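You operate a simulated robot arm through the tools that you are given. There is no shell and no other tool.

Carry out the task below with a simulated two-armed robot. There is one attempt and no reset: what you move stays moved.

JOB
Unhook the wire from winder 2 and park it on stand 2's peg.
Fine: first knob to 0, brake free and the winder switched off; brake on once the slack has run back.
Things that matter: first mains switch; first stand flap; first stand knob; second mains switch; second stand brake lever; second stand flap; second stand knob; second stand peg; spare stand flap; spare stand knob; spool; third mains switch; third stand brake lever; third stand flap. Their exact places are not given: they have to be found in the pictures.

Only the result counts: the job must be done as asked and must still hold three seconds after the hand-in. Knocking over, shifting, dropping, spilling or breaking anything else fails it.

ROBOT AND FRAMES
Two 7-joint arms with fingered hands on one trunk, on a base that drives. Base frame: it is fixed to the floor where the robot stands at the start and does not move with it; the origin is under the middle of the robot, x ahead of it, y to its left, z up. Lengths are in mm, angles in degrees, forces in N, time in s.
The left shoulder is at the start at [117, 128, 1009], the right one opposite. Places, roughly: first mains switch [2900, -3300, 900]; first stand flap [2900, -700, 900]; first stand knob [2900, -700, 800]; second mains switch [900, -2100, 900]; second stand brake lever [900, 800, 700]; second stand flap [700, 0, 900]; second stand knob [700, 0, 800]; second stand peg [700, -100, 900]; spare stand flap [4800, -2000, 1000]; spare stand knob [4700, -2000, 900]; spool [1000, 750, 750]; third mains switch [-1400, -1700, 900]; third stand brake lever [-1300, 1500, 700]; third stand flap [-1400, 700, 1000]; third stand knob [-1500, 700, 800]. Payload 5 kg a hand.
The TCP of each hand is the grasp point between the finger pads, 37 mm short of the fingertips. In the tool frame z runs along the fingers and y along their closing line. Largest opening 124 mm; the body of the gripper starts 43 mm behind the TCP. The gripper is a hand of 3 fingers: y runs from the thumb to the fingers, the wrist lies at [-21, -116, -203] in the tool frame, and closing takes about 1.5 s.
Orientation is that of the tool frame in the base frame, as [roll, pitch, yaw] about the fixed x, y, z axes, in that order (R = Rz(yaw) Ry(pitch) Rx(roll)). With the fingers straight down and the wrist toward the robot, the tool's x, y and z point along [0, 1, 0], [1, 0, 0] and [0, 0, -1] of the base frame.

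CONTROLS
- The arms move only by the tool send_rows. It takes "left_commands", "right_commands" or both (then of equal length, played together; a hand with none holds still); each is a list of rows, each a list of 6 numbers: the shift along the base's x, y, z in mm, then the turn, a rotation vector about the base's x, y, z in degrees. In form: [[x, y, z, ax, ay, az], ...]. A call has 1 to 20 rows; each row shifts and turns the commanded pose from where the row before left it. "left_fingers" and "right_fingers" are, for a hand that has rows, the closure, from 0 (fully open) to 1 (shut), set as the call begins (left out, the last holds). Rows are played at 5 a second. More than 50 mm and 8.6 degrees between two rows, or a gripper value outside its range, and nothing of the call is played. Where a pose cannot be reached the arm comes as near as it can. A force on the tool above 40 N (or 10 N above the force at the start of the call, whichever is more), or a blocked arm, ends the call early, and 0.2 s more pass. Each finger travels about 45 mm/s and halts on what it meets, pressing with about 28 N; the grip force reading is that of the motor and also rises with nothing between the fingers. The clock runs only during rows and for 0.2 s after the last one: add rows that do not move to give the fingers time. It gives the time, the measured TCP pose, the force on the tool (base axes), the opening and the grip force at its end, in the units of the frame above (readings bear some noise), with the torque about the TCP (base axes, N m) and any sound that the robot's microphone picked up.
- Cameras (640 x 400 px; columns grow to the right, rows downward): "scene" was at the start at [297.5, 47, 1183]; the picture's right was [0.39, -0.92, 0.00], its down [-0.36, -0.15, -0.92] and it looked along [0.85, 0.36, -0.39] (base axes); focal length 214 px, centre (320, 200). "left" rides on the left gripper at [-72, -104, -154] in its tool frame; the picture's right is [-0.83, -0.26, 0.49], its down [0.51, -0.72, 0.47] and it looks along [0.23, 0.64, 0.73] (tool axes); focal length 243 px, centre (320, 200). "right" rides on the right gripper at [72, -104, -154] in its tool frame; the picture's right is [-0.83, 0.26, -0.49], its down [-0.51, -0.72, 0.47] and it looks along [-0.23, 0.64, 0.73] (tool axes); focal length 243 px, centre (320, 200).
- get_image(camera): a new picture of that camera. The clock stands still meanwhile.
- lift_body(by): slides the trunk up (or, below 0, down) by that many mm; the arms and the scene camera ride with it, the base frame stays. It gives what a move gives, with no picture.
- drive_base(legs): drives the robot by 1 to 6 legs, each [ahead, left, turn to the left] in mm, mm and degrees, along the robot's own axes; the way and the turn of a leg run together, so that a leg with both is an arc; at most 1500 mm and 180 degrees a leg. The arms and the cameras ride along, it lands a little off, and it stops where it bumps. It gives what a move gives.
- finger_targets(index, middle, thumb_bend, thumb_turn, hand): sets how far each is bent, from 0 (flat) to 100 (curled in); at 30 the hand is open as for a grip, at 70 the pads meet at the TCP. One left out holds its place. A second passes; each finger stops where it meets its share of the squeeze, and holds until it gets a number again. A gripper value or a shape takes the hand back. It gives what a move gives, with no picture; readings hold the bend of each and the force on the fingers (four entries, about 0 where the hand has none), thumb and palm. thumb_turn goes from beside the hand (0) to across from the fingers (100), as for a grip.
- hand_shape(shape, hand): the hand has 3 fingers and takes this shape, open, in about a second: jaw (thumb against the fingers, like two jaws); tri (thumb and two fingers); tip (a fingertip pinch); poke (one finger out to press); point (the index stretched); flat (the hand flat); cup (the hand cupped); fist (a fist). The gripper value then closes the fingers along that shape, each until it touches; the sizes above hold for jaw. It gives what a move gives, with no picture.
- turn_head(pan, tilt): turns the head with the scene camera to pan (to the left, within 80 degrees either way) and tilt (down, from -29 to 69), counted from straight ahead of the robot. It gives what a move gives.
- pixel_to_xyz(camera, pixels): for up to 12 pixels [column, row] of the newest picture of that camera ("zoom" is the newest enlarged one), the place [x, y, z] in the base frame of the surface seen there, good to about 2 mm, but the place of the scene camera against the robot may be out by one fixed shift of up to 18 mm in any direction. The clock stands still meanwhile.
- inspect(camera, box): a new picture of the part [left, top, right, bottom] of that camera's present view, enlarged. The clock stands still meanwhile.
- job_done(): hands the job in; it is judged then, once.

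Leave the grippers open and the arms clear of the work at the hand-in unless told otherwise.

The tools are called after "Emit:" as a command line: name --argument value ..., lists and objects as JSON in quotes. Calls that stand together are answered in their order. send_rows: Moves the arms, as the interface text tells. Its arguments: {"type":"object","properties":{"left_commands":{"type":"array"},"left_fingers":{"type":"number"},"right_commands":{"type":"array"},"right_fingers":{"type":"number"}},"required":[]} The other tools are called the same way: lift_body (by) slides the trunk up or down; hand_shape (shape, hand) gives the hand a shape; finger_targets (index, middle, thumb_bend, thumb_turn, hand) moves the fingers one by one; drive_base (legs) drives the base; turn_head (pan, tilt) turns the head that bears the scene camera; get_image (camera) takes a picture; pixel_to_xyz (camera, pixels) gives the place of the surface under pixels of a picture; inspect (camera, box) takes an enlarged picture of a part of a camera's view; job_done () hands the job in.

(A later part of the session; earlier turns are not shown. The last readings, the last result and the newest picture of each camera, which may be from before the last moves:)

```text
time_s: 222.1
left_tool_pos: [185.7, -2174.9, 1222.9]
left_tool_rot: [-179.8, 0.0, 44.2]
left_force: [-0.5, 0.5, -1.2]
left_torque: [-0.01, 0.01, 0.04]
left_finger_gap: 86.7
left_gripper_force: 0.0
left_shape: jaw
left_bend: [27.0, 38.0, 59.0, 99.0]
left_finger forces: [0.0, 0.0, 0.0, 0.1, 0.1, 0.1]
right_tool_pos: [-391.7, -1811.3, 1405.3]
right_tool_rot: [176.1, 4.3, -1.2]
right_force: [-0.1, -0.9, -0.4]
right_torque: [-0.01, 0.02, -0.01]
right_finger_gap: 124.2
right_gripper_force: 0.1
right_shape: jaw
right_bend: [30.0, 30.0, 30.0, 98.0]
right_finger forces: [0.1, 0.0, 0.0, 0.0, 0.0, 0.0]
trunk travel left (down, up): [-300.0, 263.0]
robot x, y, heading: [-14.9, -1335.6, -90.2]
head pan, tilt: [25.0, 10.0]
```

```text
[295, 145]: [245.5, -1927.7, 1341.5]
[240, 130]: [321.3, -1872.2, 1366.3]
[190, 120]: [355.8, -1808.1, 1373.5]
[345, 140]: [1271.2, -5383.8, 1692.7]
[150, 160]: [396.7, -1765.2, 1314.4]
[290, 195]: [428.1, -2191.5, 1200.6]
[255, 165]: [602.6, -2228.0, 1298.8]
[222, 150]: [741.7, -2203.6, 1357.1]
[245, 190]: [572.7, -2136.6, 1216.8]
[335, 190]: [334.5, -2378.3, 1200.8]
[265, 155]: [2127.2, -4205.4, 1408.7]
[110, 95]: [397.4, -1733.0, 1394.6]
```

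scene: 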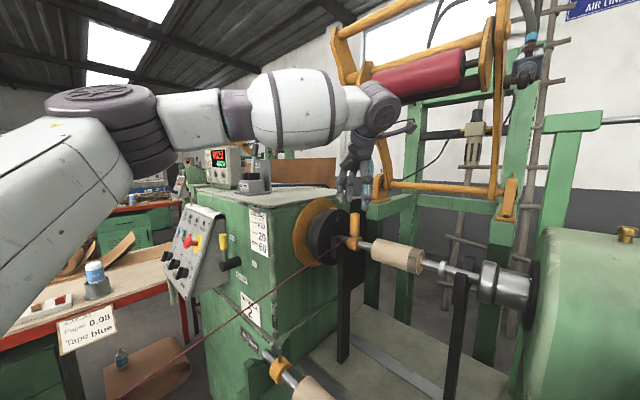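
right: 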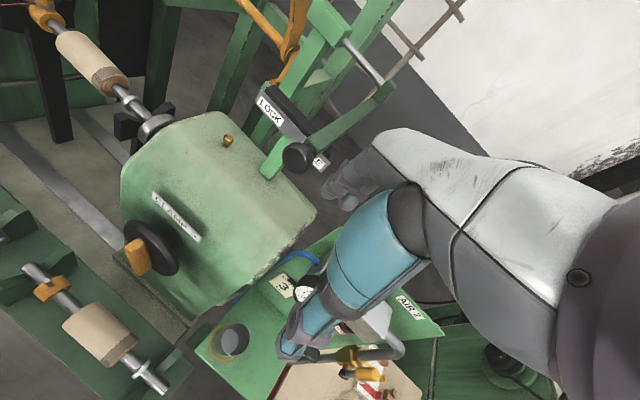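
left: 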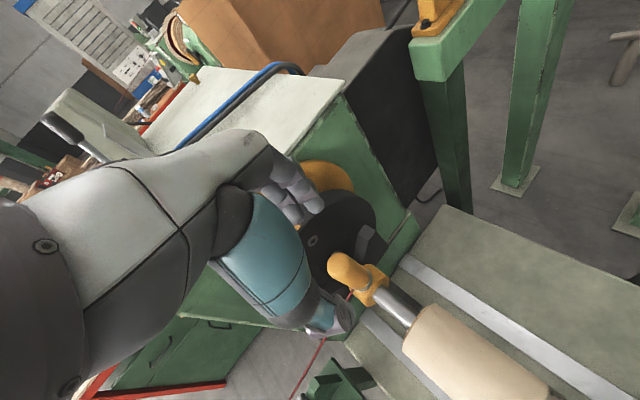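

The forearm stays well above the headstock (top 1200). I lower the hand to z≈1150 in small steps.

Emit:
send_rows --left_commands '[[-0.5, -0.5, -15, 0, 0, 0], [-0.5, -0.5, -15, 0, 0, 0], [0, 0, -15, 0, 0, 0], [0, 0, -14, 0, 0, 0], [0, 0, -14, 0, 0, 0], [0, 0, 0, 0, 0, 0]]'

Emit:
get_image --camera "left"

Emit:
inspect --camera "scene" --box '[290, 130, 430, 290]'

```text
time_s: 223.0
left_tool_pos: [179.1, -2174.7, 1188.7]
left_tool_rot: [179.2, 0.9, 43.7]
left_force: [-7.7, 6.4, 26.4]
left_torque: [-0.79, -1.36, 0.09]
left_finger_gap: 84.5
left_gripper_force: 0.1
left_shape: jaw
left_bend: [27.0, 38.0, 59.0, 99.0]
left_finger forces: [0.1, 27.6, 0.0, 0.0, 0.0, 0.0]
right_tool_pos: [-393.9, -1808.9, 1405.5]
right_tool_rot: [176.1, 4.2, -1.2]
right_force: [1.2, 1.0, -0.1]
right_torque: [0.06, 0.03, -0.01]
right_finger_gap: 124.1
right_gripper_force: 0.0
right_shape: jaw
right_bend: [30.0, 30.0, 30.0, 98.0]
right_finger forces: [0.0, 0.0, 0.0, 0.0, 0.0, 0.0]
trunk travel left (down, up): [-300.0, 263.0]
robot x, y, heading: [-7.0, -1329.9, -90.5]
head pan, tilt: [25.0, 10.0]
stopped in row 4 (left hand): the force on the tool passed its limit at 48 N (the readings are from after the stop); the commanded pose is now the measured one
```

```text
taken
```

left: 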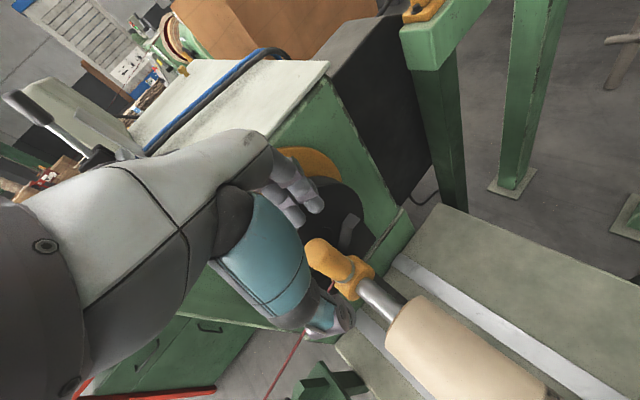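

```text
2.50 times, centred on (360, 210) of scene
```

zoom: 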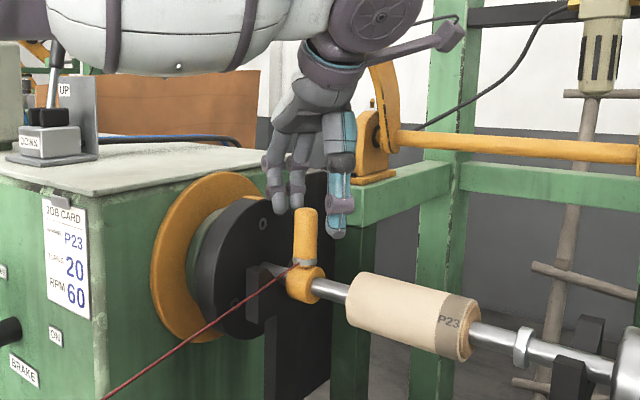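

The middle finger met something at tip height ≈1151 (27 N). I stay put and measure the fingertips, thumb and sleeve in the left camera to see what it touched.

Emit:
inspect --camera "left" --box '[250, 160, 390, 350]'

Emit:
pixel_to_xyz --camera "left" --pixels '[[315, 205], [298, 215], [305, 190], [288, 200], [343, 318], [335, 332], [325, 250], [345, 280], [315, 243], [355, 215], [340, 235]]'

```text
2.11 times, centred on (320, 255) of left
```

zoom: 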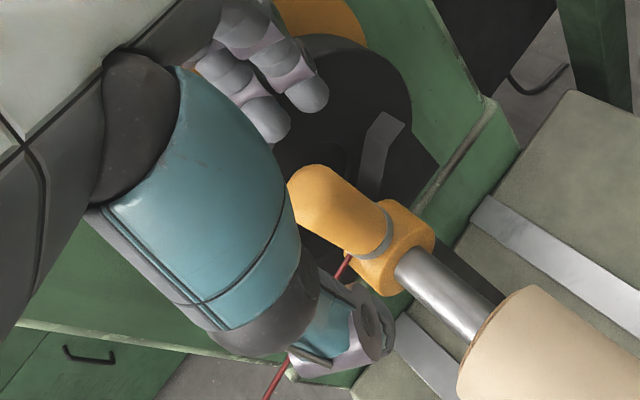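

```text
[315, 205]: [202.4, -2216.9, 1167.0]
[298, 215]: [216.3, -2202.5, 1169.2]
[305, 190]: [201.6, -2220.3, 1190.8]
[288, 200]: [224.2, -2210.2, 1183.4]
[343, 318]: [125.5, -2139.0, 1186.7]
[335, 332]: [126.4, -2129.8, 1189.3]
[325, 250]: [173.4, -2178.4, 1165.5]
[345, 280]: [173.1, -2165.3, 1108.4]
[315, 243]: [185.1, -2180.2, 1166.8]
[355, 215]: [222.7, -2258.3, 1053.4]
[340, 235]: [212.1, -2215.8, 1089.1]
```

The contact was the back of the finger on the black disc's rim (torque says about (240,−2212)). I go up, reduce the yaw to +15° (fingers clear of the disc, thumb beside the wire) and narrow the gap a bit.

Emit:
send_rows --left_commands '[[1.8, -0.4, 15, 0, 0, 0], [1.8, -0.4, 15, 0, 0, 0], [1.8, -0.4, 15, 0, 0, 0], [0, 0, 0, 0.6, 0.6, -7.2], [0, 0, 0, 0, 0, -7.2], [0, 0, 0, 0, 0, -7.2], [0, 0, 0, 0, 0, -7.2], [0, 0, 0, 0, 0, 0]]' --left_fingers 0.4

Emit:
get_image --camera "left"

Emit:
inspect --camera "scene" --box '[290, 130, 430, 290]'

```text
time_s: 224.8
left_tool_pos: [188.0, -2177.7, 1228.0]
left_tool_rot: [-179.5, 0.7, 15.0]
left_force: [0.9, 0.5, -0.3]
left_torque: [0.04, 0.02, 0.02]
left_finger_gap: 74.7
left_gripper_force: 0.1
left_shape: jaw
left_bend: [73.0, 41.0, 64.0, 100.0]
left_finger forces: [0.0, 0.1, 0.0, 0.0, 0.1, 0.0]
right_tool_pos: [-391.9, -1810.8, 1404.9]
right_tool_rot: [176.1, 4.3, -1.1]
right_force: [-0.1, 0.0, -0.2]
right_torque: [0.0, -0.02, 0.04]
right_finger_gap: 124.1
right_gripper_force: 0.0
right_shape: jaw
right_bend: [30.0, 30.0, 30.0, 98.0]
right_finger forces: [0.1, 0.0, 0.0, 0.0, 0.0, 0.1]
trunk travel left (down, up): [-300.0, 263.0]
robot x, y, heading: [-13.6, -1332.8, -90.6]
head pan, tilt: [25.0, 10.0]
```

```text
taken
```

left: 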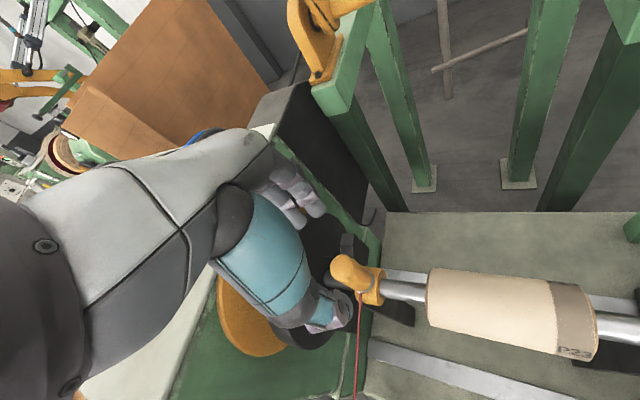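

```text
2.50 times, centred on (360, 210) of scene
```

zoom: 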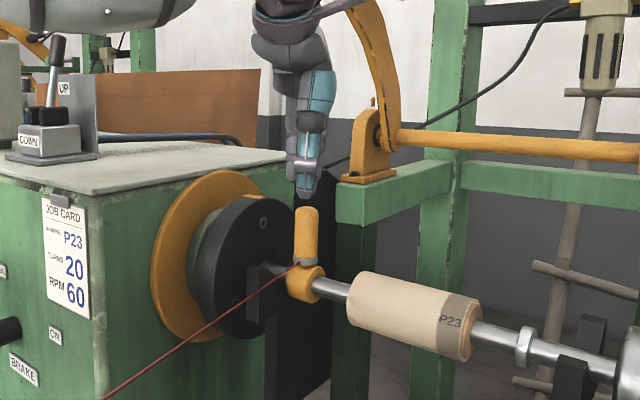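

Emit:
inspect --camera "left" --box '[260, 170, 400, 340]'

Emit:
pixel_to_xyz --camera "left" --pixels '[[342, 264], [350, 262], [338, 272], [337, 262], [318, 208], [302, 220], [340, 318], [335, 328], [360, 300], [372, 290]]'

```text
2.35 times, centred on (330, 255) of left
```

zoom: 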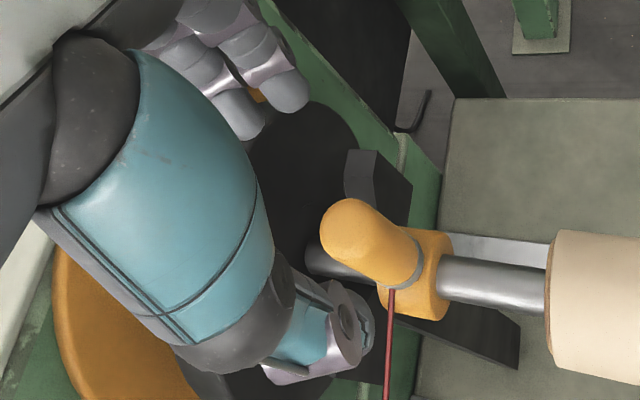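

```text
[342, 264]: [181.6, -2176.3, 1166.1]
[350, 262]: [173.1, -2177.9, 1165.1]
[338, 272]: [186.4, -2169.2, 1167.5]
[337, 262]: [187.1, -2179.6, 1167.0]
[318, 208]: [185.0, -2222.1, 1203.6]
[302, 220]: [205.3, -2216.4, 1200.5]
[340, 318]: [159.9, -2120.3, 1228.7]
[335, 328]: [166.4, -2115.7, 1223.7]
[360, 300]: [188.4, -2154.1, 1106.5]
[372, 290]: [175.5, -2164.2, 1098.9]
```

Both fingers and thumb straddle the sleeve (top centre ≈(183.5,−2176.5)), the thumb lies 30 mm beside the wire. I descend carefully.

Emit:
send_rows --left_commands '[[-2, 0.5, -15, 0, 0, 0], [-2, 0.5, -15, 0, 0, 0], [0, 0, -15, 0, 0, 0], [0, 0, 0, 0, 0, 0]]'

Emit:
get_image --camera "left"

Emit:
inspect --camera "scene" --box '[290, 130, 430, 290]'

```text
time_s: 225.8
left_tool_pos: [183.5, -2176.8, 1182.5]
left_tool_rot: [-179.4, 0.7, 15.1]
left_force: [-0.7, 0.4, -0.4]
left_torque: [-0.02, 0.02, 0.03]
left_finger_gap: 74.7
left_gripper_force: 0.0
left_shape: jaw
left_bend: [73.0, 41.0, 64.0, 100.0]
left_finger forces: [0.0, 0.0, 0.0, 0.0, 0.1, 0.0]
right_tool_pos: [-391.9, -1810.9, 1405.4]
right_tool_rot: [176.2, 4.3, -1.2]
right_force: [0.2, -0.4, -0.2]
right_torque: [0.01, -0.01, 0.05]
right_finger_gap: 123.9
right_gripper_force: 0.0
right_shape: jaw
right_bend: [30.0, 30.0, 30.0, 98.0]
right_finger forces: [0.0, 0.0, 0.1, 0.0, 0.0, 0.0]
trunk travel left (down, up): [-300.0, 263.0]
robot x, y, heading: [-8.9, -1336.2, -90.6]
head pan, tilt: [25.0, 10.0]
```

```text
taken
```

left: 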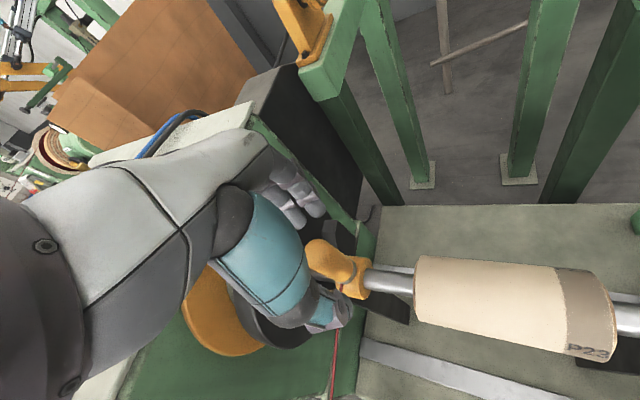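

```text
2.50 times, centred on (360, 210) of scene
```

zoom: 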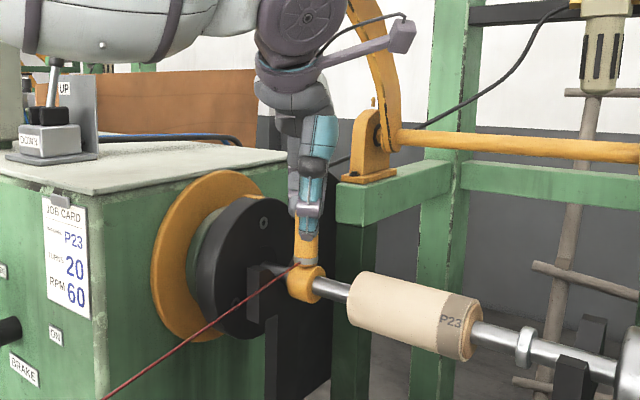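

No contact. I go the last 29 mm down to z≈1154.

Emit:
send_rows --left_commands '[[0, 0, -10, 0, 0, 0], [0, 0, -10, 0, 0, 0], [0, 0, -9, 0, 0, 0], [0, 0, 0, 0, 0, 0]]'

Emit:
inspect --camera "left" --box '[250, 160, 390, 350]'

Emit:
inspect --camera "scene" --box '[310, 170, 400, 270]'

```text
time_s: 226.8
left_tool_pos: [181.8, -2178.1, 1153.5]
left_tool_rot: [-179.5, 0.7, 15.0]
left_force: [-0.2, -0.3, 0.2]
left_torque: [-0.01, -0.01, -0.02]
left_finger_gap: 74.6
left_gripper_force: 0.1
left_shape: jaw
left_bend: [73.0, 41.0, 64.0, 100.0]
left_finger forces: [0.0, 0.0, 0.0, 0.0, 0.1, 0.0]
right_tool_pos: [-391.5, -1811.7, 1404.6]
right_tool_rot: [176.2, 4.2, -1.1]
right_force: [-0.6, -1.8, -0.2]
right_torque: [0.0, 0.01, 0.04]
right_finger_gap: 123.9
right_gripper_force: 0.1
right_shape: jaw
right_bend: [30.0, 30.0, 30.0, 98.0]
right_finger forces: [0.1, 0.0, 0.1, 0.1, 0.0, 0.0]
trunk travel left (down, up): [-300.0, 263.0]
robot x, y, heading: [-11.9, -1332.8, -90.3]
head pan, tilt: [25.0, 10.0]
```

```text
2.11 times, centred on (320, 255) of left
```

zoom: 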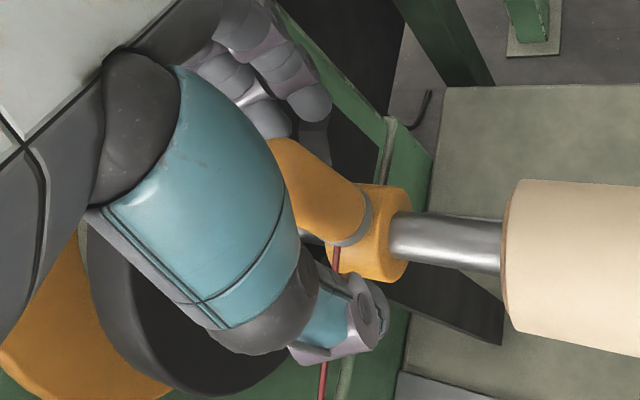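

```text
4.00 times, centred on (355, 220) of scene
```

zoom: 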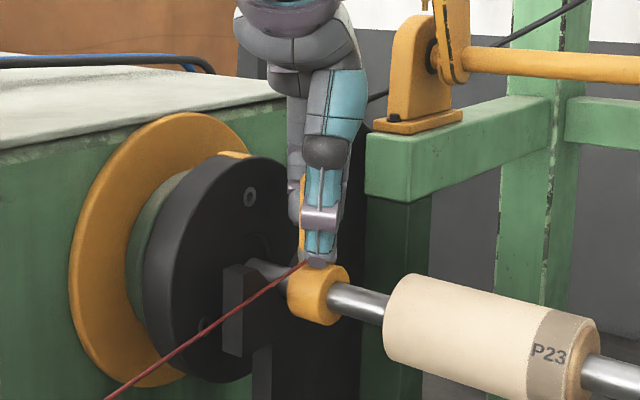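

The sleeve sits between thumb and fingers, tips just above the ring. I close the grip on it.

Emit:
send_rows --left_commands '[[0, 0, 0, 0, 0, 0], [0, 0, 0, 0, 0, 0], [0, 0, 0, 0, 0, 0], [0, 0, 0, 0, 0, 0], [0, 0, 0, 0, 0, 0], [0, 0, 0, 0, 0, 0], [0, 0, 0, 0, 0, 0], [0, 0, 0, 0, 0, 0]]' --left_fingers 0.95

Emit:
inspect --camera "left" --box '[250, 160, 390, 350]'

Emit:
inspect --camera "scene" --box '[310, 170, 400, 270]'

```text
time_s: 228.6
left_tool_pos: [183.2, -2177.2, 1153.3]
left_tool_rot: [-179.6, 0.7, 15.0]
left_force: [-0.1, 1.1, 0.9]
left_torque: [0.08, 0.01, 0.01]
left_finger_gap: 17.6
left_gripper_force: 27.9
left_shape: jaw
left_bend: [72.0, 65.0, 74.0, 100.0]
left_finger forces: [16.0, 7.9, 0.0, 0.0, 24.8, 0.0]
right_tool_pos: [-392.1, -1811.0, 1405.1]
right_tool_rot: [176.2, 4.3, -1.3]
right_force: [0.4, -0.7, 0.3]
right_torque: [0.01, -0.01, -0.04]
right_finger_gap: 124.0
right_gripper_force: 0.0
right_shape: jaw
right_bend: [30.0, 30.0, 30.0, 98.0]
right_finger forces: [0.1, 0.0, 0.0, 0.0, 0.1, 0.0]
trunk travel left (down, up): [-300.0, 263.0]
robot x, y, heading: [-8.9, -1336.6, -90.7]
head pan, tilt: [25.0, 10.0]
```

```text
2.11 times, centred on (320, 255) of left
```

zoom: 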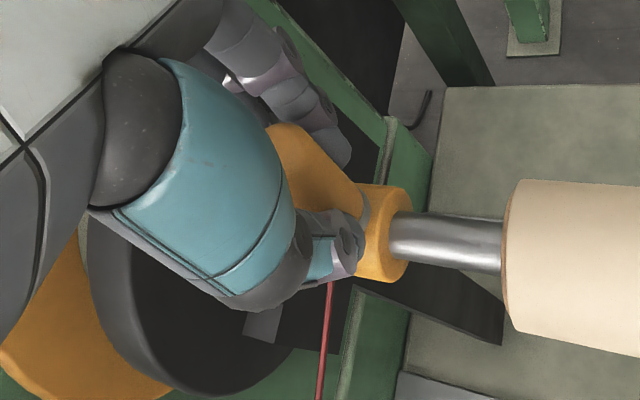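

```text
4.00 times, centred on (355, 220) of scene
```

zoom: 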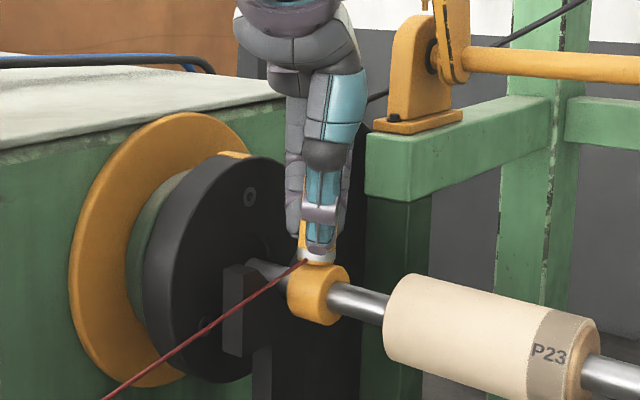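

The sleeve is held (16 + 8 N against 25 N). I lift straight up 90 mm slowly.

Emit:
send_rows --left_commands '[[0, 0, 8, 0, 0, 0], [0, 0, 10, 0, 0, 0], [0, 0, 12, 0, 0, 0], [0, 0, 15, 0, 0, 0], [0, 0, 15, 0, 0, 0], [0, 0, 15, 0, 0, 0], [0, 0, 0, 0, 0, 0]]'

Emit:
get_image --camera "scene"

Emit:
inspect --camera "left" --box '[250, 160, 390, 350]'

```text
time_s: 230.2
left_tool_pos: [182.6, -2176.7, 1228.6]
left_tool_rot: [-179.5, 0.6, 15.1]
left_force: [0.7, 3.1, -0.9]
left_torque: [0.18, -0.06, 0.02]
left_finger_gap: 17.4
left_gripper_force: 28.1
left_shape: jaw
left_bend: [72.0, 65.0, 74.0, 100.0]
left_finger forces: [15.1, 8.2, 0.0, 0.0, 27.0, 0.0]
right_tool_pos: [-391.6, -1810.4, 1405.2]
right_tool_rot: [176.1, 4.2, -1.2]
right_force: [0.1, 0.1, -0.4]
right_torque: [0.0, -0.02, -0.01]
right_finger_gap: 123.8
right_gripper_force: 0.0
right_shape: jaw
right_bend: [30.0, 30.0, 30.0, 98.0]
right_finger forces: [0.1, 0.1, 0.0, 0.1, 0.1, 0.1]
trunk travel left (down, up): [-300.0, 263.0]
robot x, y, heading: [-12.2, -1337.6, -90.4]
head pan, tilt: [25.0, 10.0]
```

```text
taken
```

scene: 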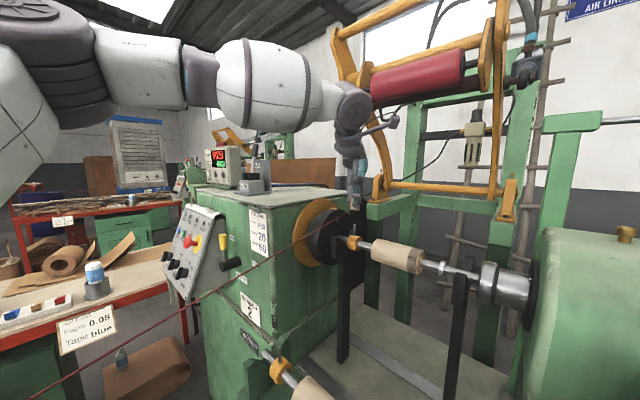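

```text
2.11 times, centred on (320, 255) of left
```

zoom: 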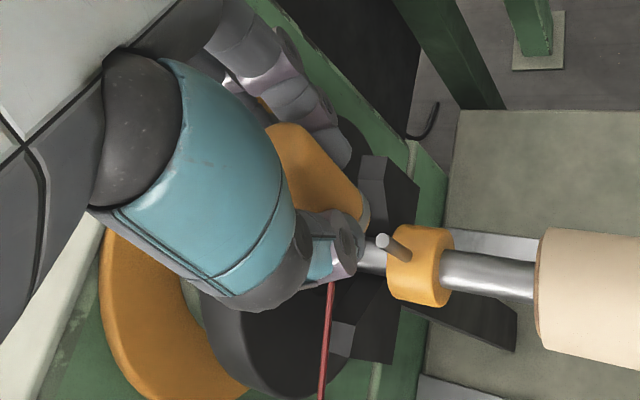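

Unhooked: the bare pin shows on the collar and the sleeve is in my hand. The wire pulls gently (~3 N). I back away from the winder 330 mm.

Emit:
drive_base --legs '[[-330, 0, 0]]'

Emit:
get_image --camera "scene"

Emit:
get_image --camera "left"

```text
time_s: 232.3
left_tool_pos: [188.0, -1852.0, 1227.3]
left_tool_rot: [-179.4, 0.7, 15.4]
left_force: [0.5, 1.5, -0.6]
left_torque: [0.13, -0.02, -0.03]
left_finger_gap: 17.5
left_gripper_force: 28.2
left_shape: jaw
left_bend: [72.0, 65.0, 74.0, 100.0]
left_finger forces: [15.7, 8.5, 0.0, 0.0, 26.4, 0.0]
right_tool_pos: [-387.8, -1487.4, 1404.2]
right_tool_rot: [176.1, 4.4, -1.0]
right_force: [0.0, -0.1, -0.1]
right_torque: [-0.03, -0.02, 0.02]
right_finger_gap: 124.1
right_gripper_force: 0.0
right_shape: jaw
right_bend: [30.0, 30.0, 30.0, 98.0]
right_finger forces: [0.0, 0.0, 0.0, 0.0, 0.0, 0.1]
trunk travel left (down, up): [-300.0, 263.0]
robot x, y, heading: [-6.9, -1013.3, -90.4]
head pan, tilt: [25.0, 10.0]
```

```text
taken
```

scene: 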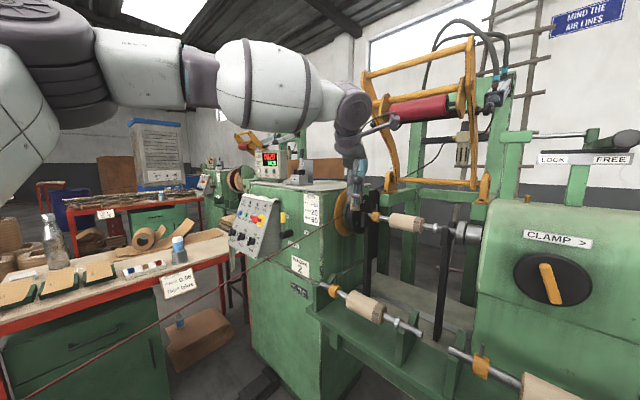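

```text
taken
```

left: 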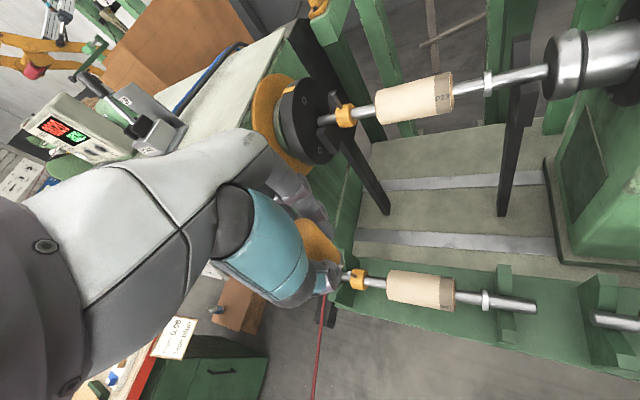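

The sleeve with its wire comes along; the wire stays straight, so the spool takes up the slack. Now I turn left 75°.

Emit:
drive_base --legs '[[0, 0, 75.4]]'

Emit:
turn_head --pan 15 --tilt 20

Emit:
get_image --camera "scene"

```text
time_s: 236.0
left_tool_pos: [855.8, -1025.8, 1227.4]
left_tool_rot: [-179.4, 0.7, 91.0]
left_force: [-0.2, 1.6, -2.0]
left_torque: [0.07, -0.01, -0.02]
left_finger_gap: 17.3
left_gripper_force: 27.9
left_shape: jaw
left_bend: [72.0, 65.0, 74.0, 100.0]
left_finger forces: [15.8, 9.0, 0.0, 0.1, 24.5, 0.0]
right_tool_pos: [361.9, -1494.6, 1404.4]
right_tool_rot: [176.3, 4.3, 74.8]
right_force: [0.2, 0.2, -0.3]
right_torque: [-0.02, -0.04, 0.02]
right_finger_gap: 123.9
right_gripper_force: 0.0
right_shape: jaw
right_bend: [30.0, 30.0, 30.0, 98.0]
right_finger forces: [0.0, 0.0, 0.0, 0.1, 0.0, 0.0]
trunk travel left (down, up): [-300.0, 263.0]
robot x, y, heading: [-6.8, -1007.0, -14.4]
head pan, tilt: [25.0, 10.0]
```

```text
time_s: 236.7
left_tool_pos: [856.6, -1025.7, 1228.2]
left_tool_rot: [-179.4, 0.7, 91.0]
left_force: [0.5, 2.0, -0.3]
left_torque: [0.09, 0.03, 0.0]
left_finger_gap: 17.2
left_gripper_force: 28.0
left_shape: jaw
left_bend: [72.0, 65.0, 74.0, 100.0]
left_finger forces: [15.8, 8.9, 0.1, 0.1, 24.4, 0.1]
right_tool_pos: [362.5, -1494.0, 1404.7]
right_tool_rot: [176.2, 4.3, 74.8]
right_force: [0.6, 0.2, 0.9]
right_torque: [0.0, -0.02, 0.0]
right_finger_gap: 124.1
right_gripper_force: 0.1
right_shape: jaw
right_bend: [30.0, 30.0, 30.0, 98.0]
right_finger forces: [0.0, 0.1, 0.1, 0.0, 0.1, 0.1]
trunk travel left (down, up): [-300.0, 263.0]
robot x, y, heading: [-4.1, -1006.4, -14.5]
head pan, tilt: [15.0, 20.0]
```

```text
taken
```

scene: 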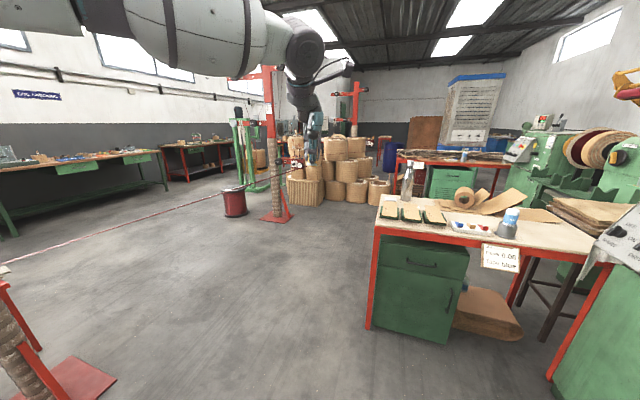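

I move sideways-left toward the stand, stopping about 270 mm short, to look at the peg and the rods.

Emit:
drive_base --legs '[[-254, 584, 0]]'

Emit:
turn_head --pan 20 --tilt 30

Emit:
get_image --camera "scene"

Emit:
get_image --camera "left"

```text
time_s: 242.4
left_tool_pos: [757.4, -391.7, 1228.4]
left_tool_rot: [-179.3, 0.8, 91.3]
left_force: [0.8, -0.4, -1.4]
left_torque: [0.03, 0.01, 0.01]
left_finger_gap: 17.1
left_gripper_force: 27.5
left_shape: jaw
left_bend: [72.0, 65.0, 74.0, 100.0]
left_finger forces: [16.1, 8.7, 0.0, 0.0, 24.5, 0.1]
right_tool_pos: [263.5, -862.9, 1405.2]
right_tool_rot: [176.2, 4.3, 75.0]
right_force: [-0.2, 0.1, 0.6]
right_torque: [-0.02, -0.01, -0.02]
right_finger_gap: 124.3
right_gripper_force: 0.0
right_shape: jaw
right_bend: [30.0, 30.0, 30.0, 98.0]
right_finger forces: [0.1, 0.0, 0.0, 0.0, 0.0, 0.0]
trunk travel left (down, up): [-300.0, 263.0]
robot x, y, heading: [-107.6, -378.2, -14.3]
head pan, tilt: [15.0, 20.0]
```

```text
time_s: 243.1
left_tool_pos: [757.3, -391.6, 1227.0]
left_tool_rot: [-179.3, 0.7, 91.3]
left_force: [-0.1, 0.1, -0.8]
left_torque: [0.04, -0.01, 0.01]
left_finger_gap: 17.4
left_gripper_force: 28.4
left_shape: jaw
left_bend: [72.0, 65.0, 74.0, 100.0]
left_finger forces: [16.1, 8.7, 0.0, 0.0, 24.5, 0.0]
right_tool_pos: [262.3, -861.9, 1404.0]
right_tool_rot: [176.2, 4.3, 75.0]
right_force: [-0.2, 0.2, 0.6]
right_torque: [0.02, 0.01, 0.04]
right_finger_gap: 124.0
right_gripper_force: 0.0
right_shape: jaw
right_bend: [30.0, 30.0, 30.0, 98.0]
right_finger forces: [0.1, 0.1, 0.0, 0.1, 0.0, 0.1]
trunk travel left (down, up): [-300.0, 263.0]
robot x, y, heading: [-105.5, -375.4, -14.1]
head pan, tilt: [20.0, 30.0]
```

```text
taken
```

scene: 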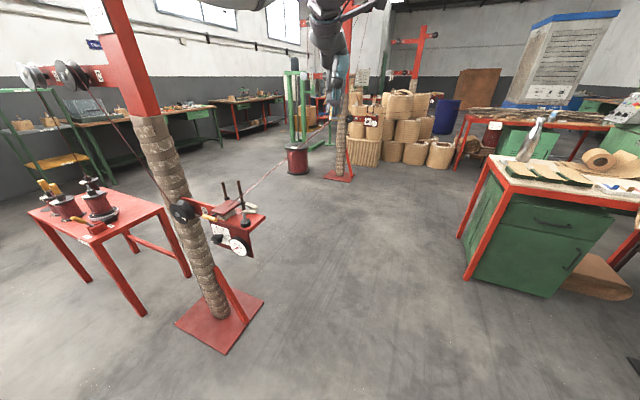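

```text
taken
```

left: 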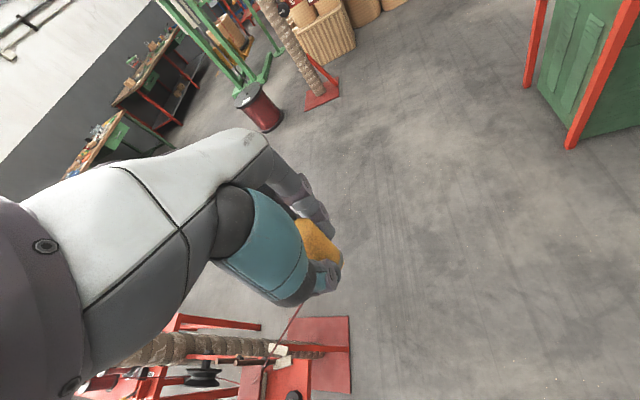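

I zoom on the stand's top: rods, flap, peg.

Emit:
inspect --camera "scene" --box '[185, 165, 285, 265]'

```text
4.00 times, centred on (235, 215) of scene
```

zoom: 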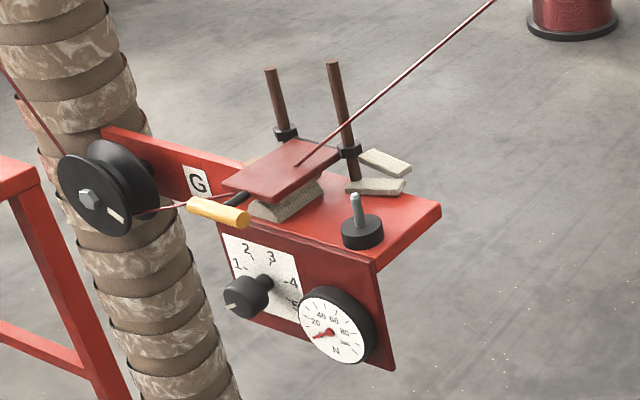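

Emit:
pixel_to_xyz --camera "zoom" --pixels '[[355, 197], [358, 215], [345, 232], [378, 235], [362, 245], [270, 70], [333, 66], [352, 180], [287, 137], [245, 185], [335, 150], [310, 142]]'

```text
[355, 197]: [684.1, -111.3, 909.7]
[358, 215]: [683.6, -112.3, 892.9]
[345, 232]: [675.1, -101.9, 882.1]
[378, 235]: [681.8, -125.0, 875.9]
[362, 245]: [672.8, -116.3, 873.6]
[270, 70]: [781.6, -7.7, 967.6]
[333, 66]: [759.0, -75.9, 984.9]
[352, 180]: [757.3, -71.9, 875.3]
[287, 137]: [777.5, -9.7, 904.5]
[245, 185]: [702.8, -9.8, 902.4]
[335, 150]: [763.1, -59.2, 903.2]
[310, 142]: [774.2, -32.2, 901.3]
```

The rods reach only z≈990. I zoom the left camera on the held sleeve to measure its place relative to the hand.

Emit:
inspect --camera "left" --box '[270, 190, 370, 310]'

```text
3.33 times, centred on (320, 250) of left
```

zoom: 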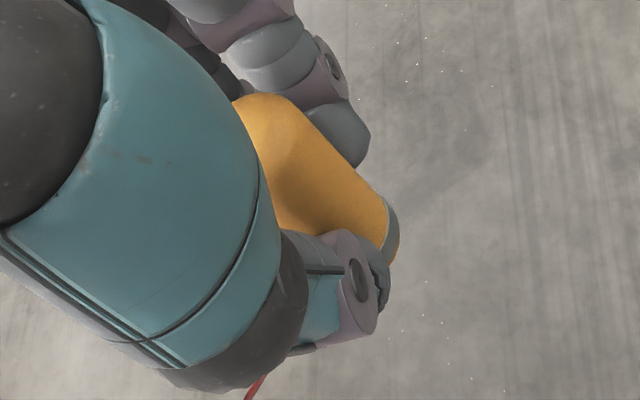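

Emit:
pixel_to_xyz --camera "zoom" --pixels '[[330, 150], [345, 190], [370, 200], [385, 215], [392, 230], [300, 120], [280, 110], [350, 165], [320, 200], [396, 245]]'

```text
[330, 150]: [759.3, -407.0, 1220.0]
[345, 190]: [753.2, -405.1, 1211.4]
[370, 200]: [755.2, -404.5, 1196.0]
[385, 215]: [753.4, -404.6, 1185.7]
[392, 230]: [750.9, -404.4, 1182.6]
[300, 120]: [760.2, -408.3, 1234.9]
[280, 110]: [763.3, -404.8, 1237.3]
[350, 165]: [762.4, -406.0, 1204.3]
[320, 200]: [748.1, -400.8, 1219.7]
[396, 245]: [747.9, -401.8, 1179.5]
```

The sleeve's axis is at (−2, +1) mm from the TCP in tool axes, bottom about 50 mm below the TCP. I drive the hand over the stand's end (z 1228, well above the rods).

Emit:
drive_base --legs '[[-119, 228, 0]]'

Emit:
get_image --camera "left"

```text
time_s: 245.7
left_tool_pos: [699.6, -145.1, 1227.9]
left_tool_rot: [-179.4, 0.6, 91.2]
left_force: [-0.6, -0.4, -0.2]
left_torque: [0.03, 0.0, -0.03]
left_finger_gap: 17.4
left_gripper_force: 28.5
left_shape: jaw
left_bend: [72.0, 65.0, 74.0, 100.0]
left_finger forces: [16.3, 8.6, 0.0, 0.0, 24.2, 0.1]
right_tool_pos: [204.9, -614.0, 1404.6]
right_tool_rot: [176.2, 4.2, 74.9]
right_force: [0.2, -0.4, 0.5]
right_torque: [0.02, 0.02, -0.01]
right_finger_gap: 123.9
right_gripper_force: 0.1
right_shape: jaw
right_bend: [30.0, 30.0, 30.0, 98.0]
right_finger forces: [0.0, 0.0, 0.0, 0.0, 0.0, 0.0]
trunk travel left (down, up): [-300.0, 263.0]
robot x, y, heading: [-163.7, -127.9, -14.3]
head pan, tilt: [20.0, 30.0]
```

```text
taken
```

left: 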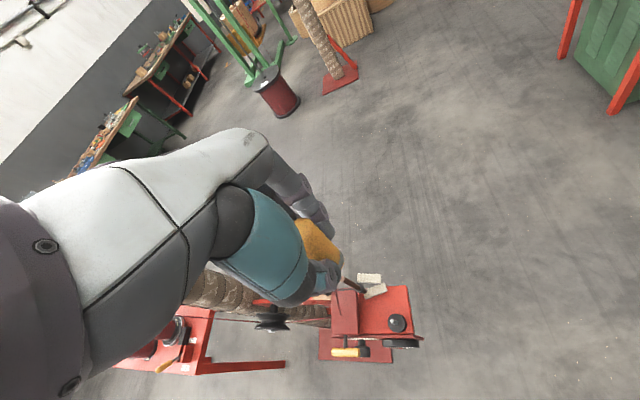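

The left camera sees the peg at (398,322). I zoom to measure it exactly.

Emit:
inspect --camera "left" --box '[320, 250, 440, 370]'

```text
3.33 times, centred on (380, 310) of left
```

zoom: 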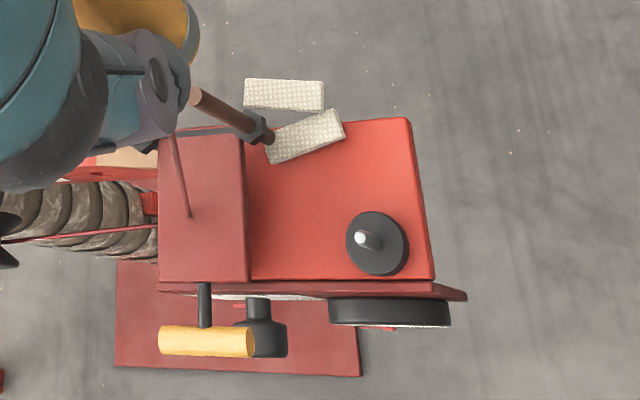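

Emit:
pixel_to_xyz --camera "zoom" --pixels '[[361, 238], [367, 240], [374, 243], [377, 213], [377, 273], [347, 243], [408, 245], [395, 265], [355, 220], [196, 95], [270, 137], [300, 200]]'

```text
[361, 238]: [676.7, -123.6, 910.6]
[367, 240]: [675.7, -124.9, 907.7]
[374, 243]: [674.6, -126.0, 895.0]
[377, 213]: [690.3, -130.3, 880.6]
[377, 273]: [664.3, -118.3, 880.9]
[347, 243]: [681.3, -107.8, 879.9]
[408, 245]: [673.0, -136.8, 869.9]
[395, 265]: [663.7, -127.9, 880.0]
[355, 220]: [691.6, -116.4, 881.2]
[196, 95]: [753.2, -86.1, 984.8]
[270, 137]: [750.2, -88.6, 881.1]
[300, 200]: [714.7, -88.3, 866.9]
```

Peg axis is at (677.5, −122.6), tip z 911, base top z 880.5. I yaw the hand by −56° (fingers away from the rods, wire exit facing the felt) and centre the sleeve above the peg, still high.

Emit:
send_rows --left_commands '[[-3, 3.5, 0, 0, 0, -8], [-3, 3.5, 0, 0, 0, -8], [-3, 3.5, 0, 0, 0, -8], [-3, 3.5, 0, 0, 0, -8], [-3, 3.5, 0, 0, 0, -8], [-3, 3.5, 0, 0, 0, -8], [-3, 3.7, 0, 0, 0, -8], [0, 0, 0, 0, 0, 0]]'

Emit:
get_image --camera "left"

Emit:
get_image --camera "scene"

```text
time_s: 247.5
left_tool_pos: [678.5, -120.8, 1227.8]
left_tool_rot: [-179.4, 0.5, 35.2]
left_force: [0.8, 0.0, -1.3]
left_torque: [0.02, 0.01, 0.0]
left_finger_gap: 17.4
left_gripper_force: 27.9
left_shape: jaw
left_bend: [72.0, 65.0, 74.0, 100.0]
left_finger forces: [16.3, 8.7, 0.0, 0.0, 24.3, 0.0]
right_tool_pos: [204.8, -615.0, 1404.0]
right_tool_rot: [176.2, 4.1, 74.9]
right_force: [0.0, 0.8, 0.0]
right_torque: [-0.03, -0.01, -0.02]
right_finger_gap: 123.9
right_gripper_force: 0.0
right_shape: jaw
right_bend: [30.0, 30.0, 30.0, 98.0]
right_finger forces: [0.0, 0.0, 0.1, 0.1, 0.0, 0.1]
trunk travel left (down, up): [-300.0, 263.0]
robot x, y, heading: [-166.0, -129.9, -14.5]
head pan, tilt: [20.0, 30.0]
```

```text
taken
```

left: 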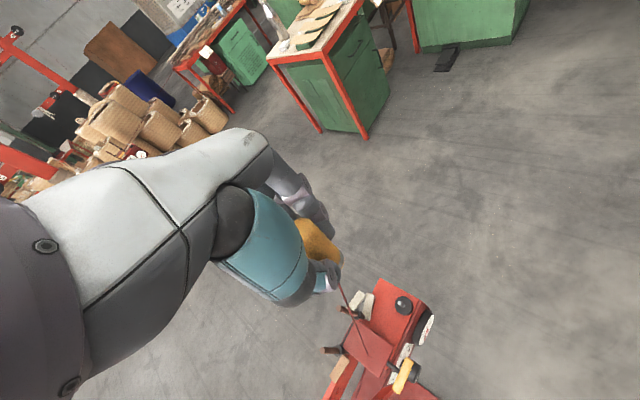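

```text
taken
```

scene: 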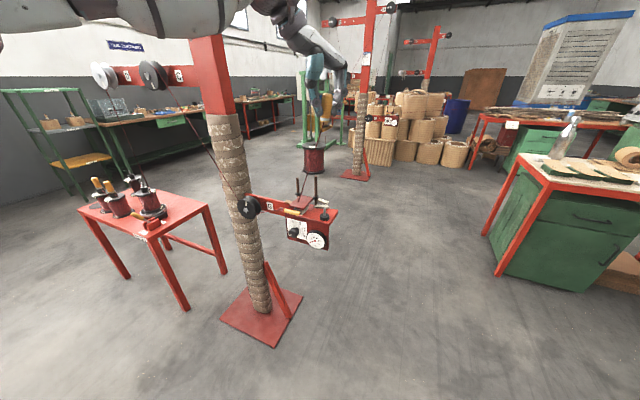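

I re-measure peg and sleeve from this new viewpoint to confirm alignment.

Emit:
inspect --camera "left" --box '[360, 260, 440, 340]'

Emit:
pixel_to_xyz --camera "zoom" --pixels '[[335, 165], [345, 170], [352, 178], [285, 180], [400, 190], [350, 125], [330, 230], [320, 175]]'

Emit:
pixel_to_xyz --camera "left" --pixels '[[318, 240], [325, 250], [330, 245], [335, 255], [338, 262], [310, 228], [312, 245], [332, 240]]'

```text
5.00 times, centred on (400, 300) of left
```

zoom: 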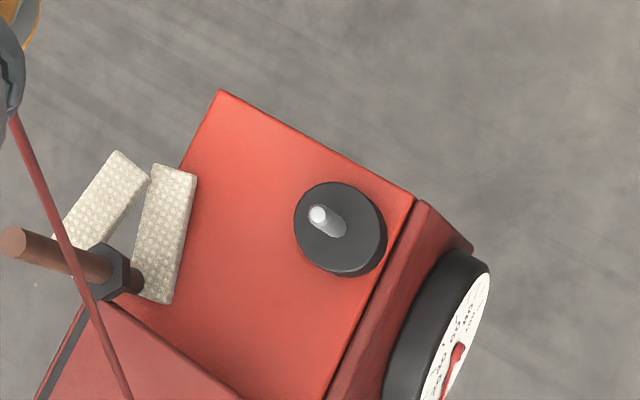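

```text
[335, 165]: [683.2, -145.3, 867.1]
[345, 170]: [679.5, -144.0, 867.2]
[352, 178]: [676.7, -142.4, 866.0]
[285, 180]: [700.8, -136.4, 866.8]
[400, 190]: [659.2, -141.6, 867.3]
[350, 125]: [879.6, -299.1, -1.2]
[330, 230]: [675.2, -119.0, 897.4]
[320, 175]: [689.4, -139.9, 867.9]
```

```text
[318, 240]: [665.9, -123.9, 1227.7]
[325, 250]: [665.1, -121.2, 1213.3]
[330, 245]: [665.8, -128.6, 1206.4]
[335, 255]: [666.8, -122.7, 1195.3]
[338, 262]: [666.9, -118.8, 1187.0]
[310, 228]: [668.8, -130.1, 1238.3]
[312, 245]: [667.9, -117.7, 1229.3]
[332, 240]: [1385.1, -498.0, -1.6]
```

Emit:
pixel_to_xyz --camera "zoom" --pixels '[[316, 213], [320, 216], [338, 230], [298, 228], [380, 235], [340, 186], [345, 268], [310, 258], [370, 200], [365, 262], [305, 200]]'

```text
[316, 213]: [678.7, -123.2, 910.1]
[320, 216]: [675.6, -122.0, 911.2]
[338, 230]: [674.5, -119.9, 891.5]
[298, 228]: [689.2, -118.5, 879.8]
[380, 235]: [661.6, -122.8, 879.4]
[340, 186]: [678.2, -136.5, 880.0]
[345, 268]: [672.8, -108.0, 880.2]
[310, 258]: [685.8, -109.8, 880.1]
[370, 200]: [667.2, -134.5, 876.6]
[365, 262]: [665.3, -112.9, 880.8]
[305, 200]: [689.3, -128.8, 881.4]
```

Sleeve axis (677.7,−123.2) against peg (677.0,−122.2): I correct by (−0.7,+1.0) and lower to z≈988.

Emit:
send_rows --left_commands '[[-0.7, 1.0, -40, 0, 0, 0], [0, 0, -40, 0, 0, 0], [0, 0, -40, 0, 0, 0], [0, 0, -40, 0, 0, 0], [0, 0, -40, 0, 0, 0], [0, 0, -40, 0, 0, 0], [0, 0, 0, 0, 0, 0]]'

Emit:
get_image --camera "left"

Emit:
inspect --camera "scene" --box '[240, 100, 380, 270]'

```text
time_s: 249.1
left_tool_pos: [676.7, -119.5, 988.9]
left_tool_rot: [-179.3, 0.6, 35.3]
left_force: [-0.2, 0.5, -0.5]
left_torque: [0.01, -0.03, 0.03]
left_finger_gap: 17.2
left_gripper_force: 27.7
left_shape: jaw
left_bend: [72.0, 65.0, 74.0, 100.0]
left_finger forces: [16.3, 8.9, 0.1, 0.1, 24.5, 0.1]
right_tool_pos: [204.7, -614.6, 1405.4]
right_tool_rot: [176.2, 4.3, 75.0]
right_force: [0.6, 0.6, -0.6]
right_torque: [0.01, -0.02, -0.02]
right_finger_gap: 124.1
right_gripper_force: 0.0
right_shape: jaw
right_bend: [30.0, 30.0, 30.0, 98.0]
right_finger forces: [0.0, 0.0, 0.0, 0.1, 0.0, 0.0]
trunk travel left (down, up): [-300.0, 263.0]
robot x, y, heading: [-168.0, -129.7, -14.2]
head pan, tilt: [20.0, 30.0]
```

```text
taken
```

left: 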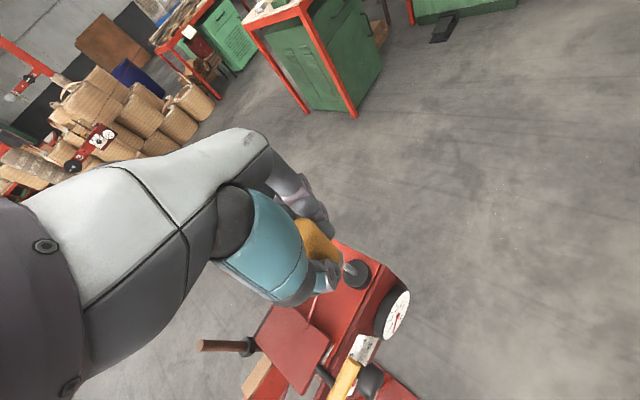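

```text
2.35 times, centred on (310, 185) of scene
```

zoom: 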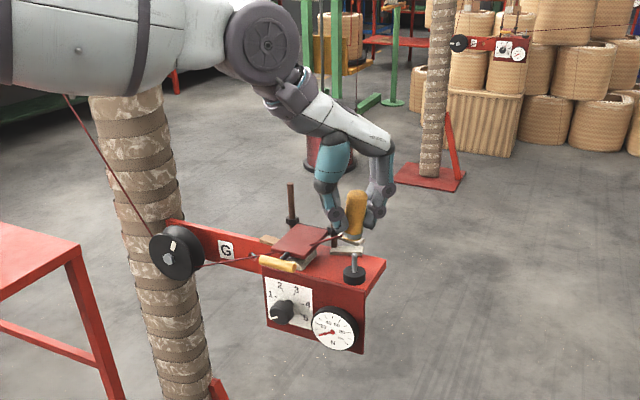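

The sleeve hovers just above the peg. I check the alignment at close range.

Emit:
inspect --camera "left" --box '[290, 205, 390, 305]'

Emit:
inspect --camera "scene" --box '[300, 165, 350, 235]'

```text
4.00 times, centred on (340, 255) of left
```

zoom: 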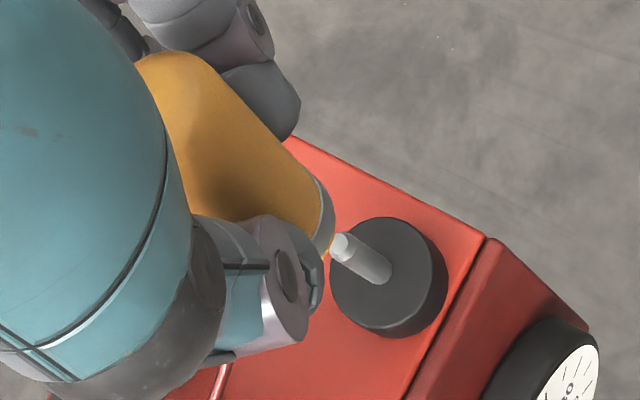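

```text
5.71 times, centred on (325, 200) of scene
```

zoom: 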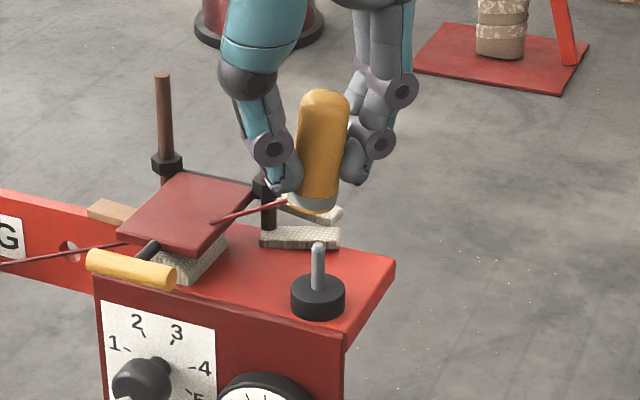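

The sleeve looks slightly tilted in the hand, so I measure points along its middle line in this scene zoom, and the peg.

Emit:
pixel_to_xyz --camera "zoom" --pixels '[[325, 105], [322, 130], [320, 155], [316, 180], [313, 195], [312, 207], [318, 250], [317, 265], [302, 130], [344, 130], [300, 170], [337, 170]]'

Emit:
inspect --camera "scene" --box '[312, 176, 340, 226]'

```text
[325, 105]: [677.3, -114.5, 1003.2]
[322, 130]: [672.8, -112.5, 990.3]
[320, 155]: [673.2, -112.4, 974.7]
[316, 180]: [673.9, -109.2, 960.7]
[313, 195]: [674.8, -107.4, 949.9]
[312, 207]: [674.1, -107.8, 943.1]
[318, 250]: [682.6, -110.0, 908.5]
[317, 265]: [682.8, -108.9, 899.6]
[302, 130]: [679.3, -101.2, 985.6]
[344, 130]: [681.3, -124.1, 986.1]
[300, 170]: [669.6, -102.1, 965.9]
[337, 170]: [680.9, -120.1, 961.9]
```

```text
8.00 times, centred on (326, 201) of scene
```

zoom: 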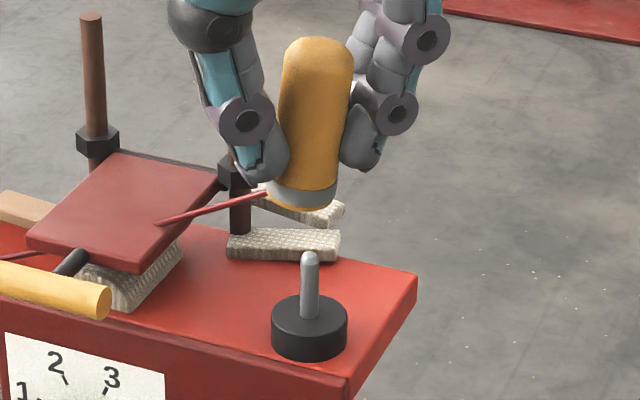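

The sleeve leans about 5.7° (its foot swung toward the flap). I rotate the hand to set it upright and nudge by about 1 mm, then look again.

Emit:
send_rows --left_commands '[[0.5, 0.4, 0, -2.85, 0.55, 0], [0.6, 0.4, 0, -2.85, 0.55, 0], [0, 0, 0, 0, 0, 0]]'

Emit:
inspect --camera "scene" --box '[312, 176, 340, 226]'

Emit:
inspect --camera "left" --box '[290, 205, 390, 305]'

```text
time_s: 249.9
left_tool_pos: [677.8, -119.7, 987.5]
left_tool_rot: [176.5, 4.9, 34.9]
left_force: [1.1, 2.2, -2.2]
left_torque: [0.15, -0.05, -0.03]
left_finger_gap: 17.0
left_gripper_force: 27.8
left_shape: jaw
left_bend: [72.0, 65.0, 74.0, 100.0]
left_finger forces: [15.6, 9.5, 0.1, 0.0, 24.9, 0.0]
right_tool_pos: [205.9, -615.2, 1404.5]
right_tool_rot: [176.2, 4.3, 75.0]
right_force: [0.2, -1.0, 0.3]
right_torque: [-0.01, 0.02, 0.0]
right_finger_gap: 124.1
right_gripper_force: 0.0
right_shape: jaw
right_bend: [30.0, 30.0, 30.0, 98.0]
right_finger forces: [0.0, 0.0, 0.0, 0.0, 0.0, 0.0]
trunk travel left (down, up): [-300.0, 263.0]
robot x, y, heading: [-169.6, -126.6, -14.6]
head pan, tilt: [20.0, 30.0]
```

```text
8.00 times, centred on (326, 201) of scene
```

zoom: 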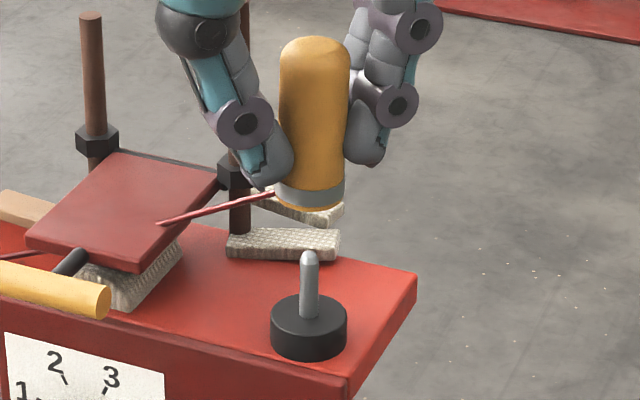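

```text
4.00 times, centred on (340, 255) of left
```

zoom: 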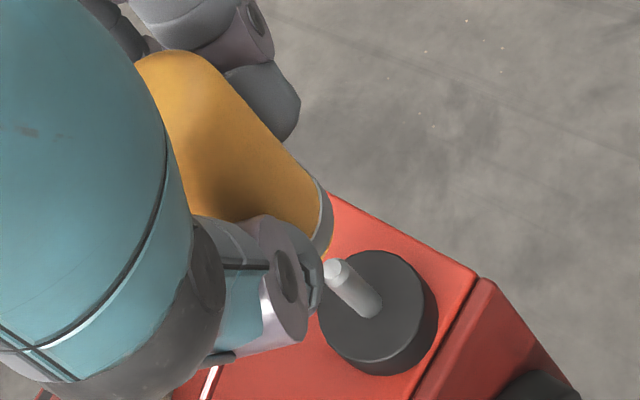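

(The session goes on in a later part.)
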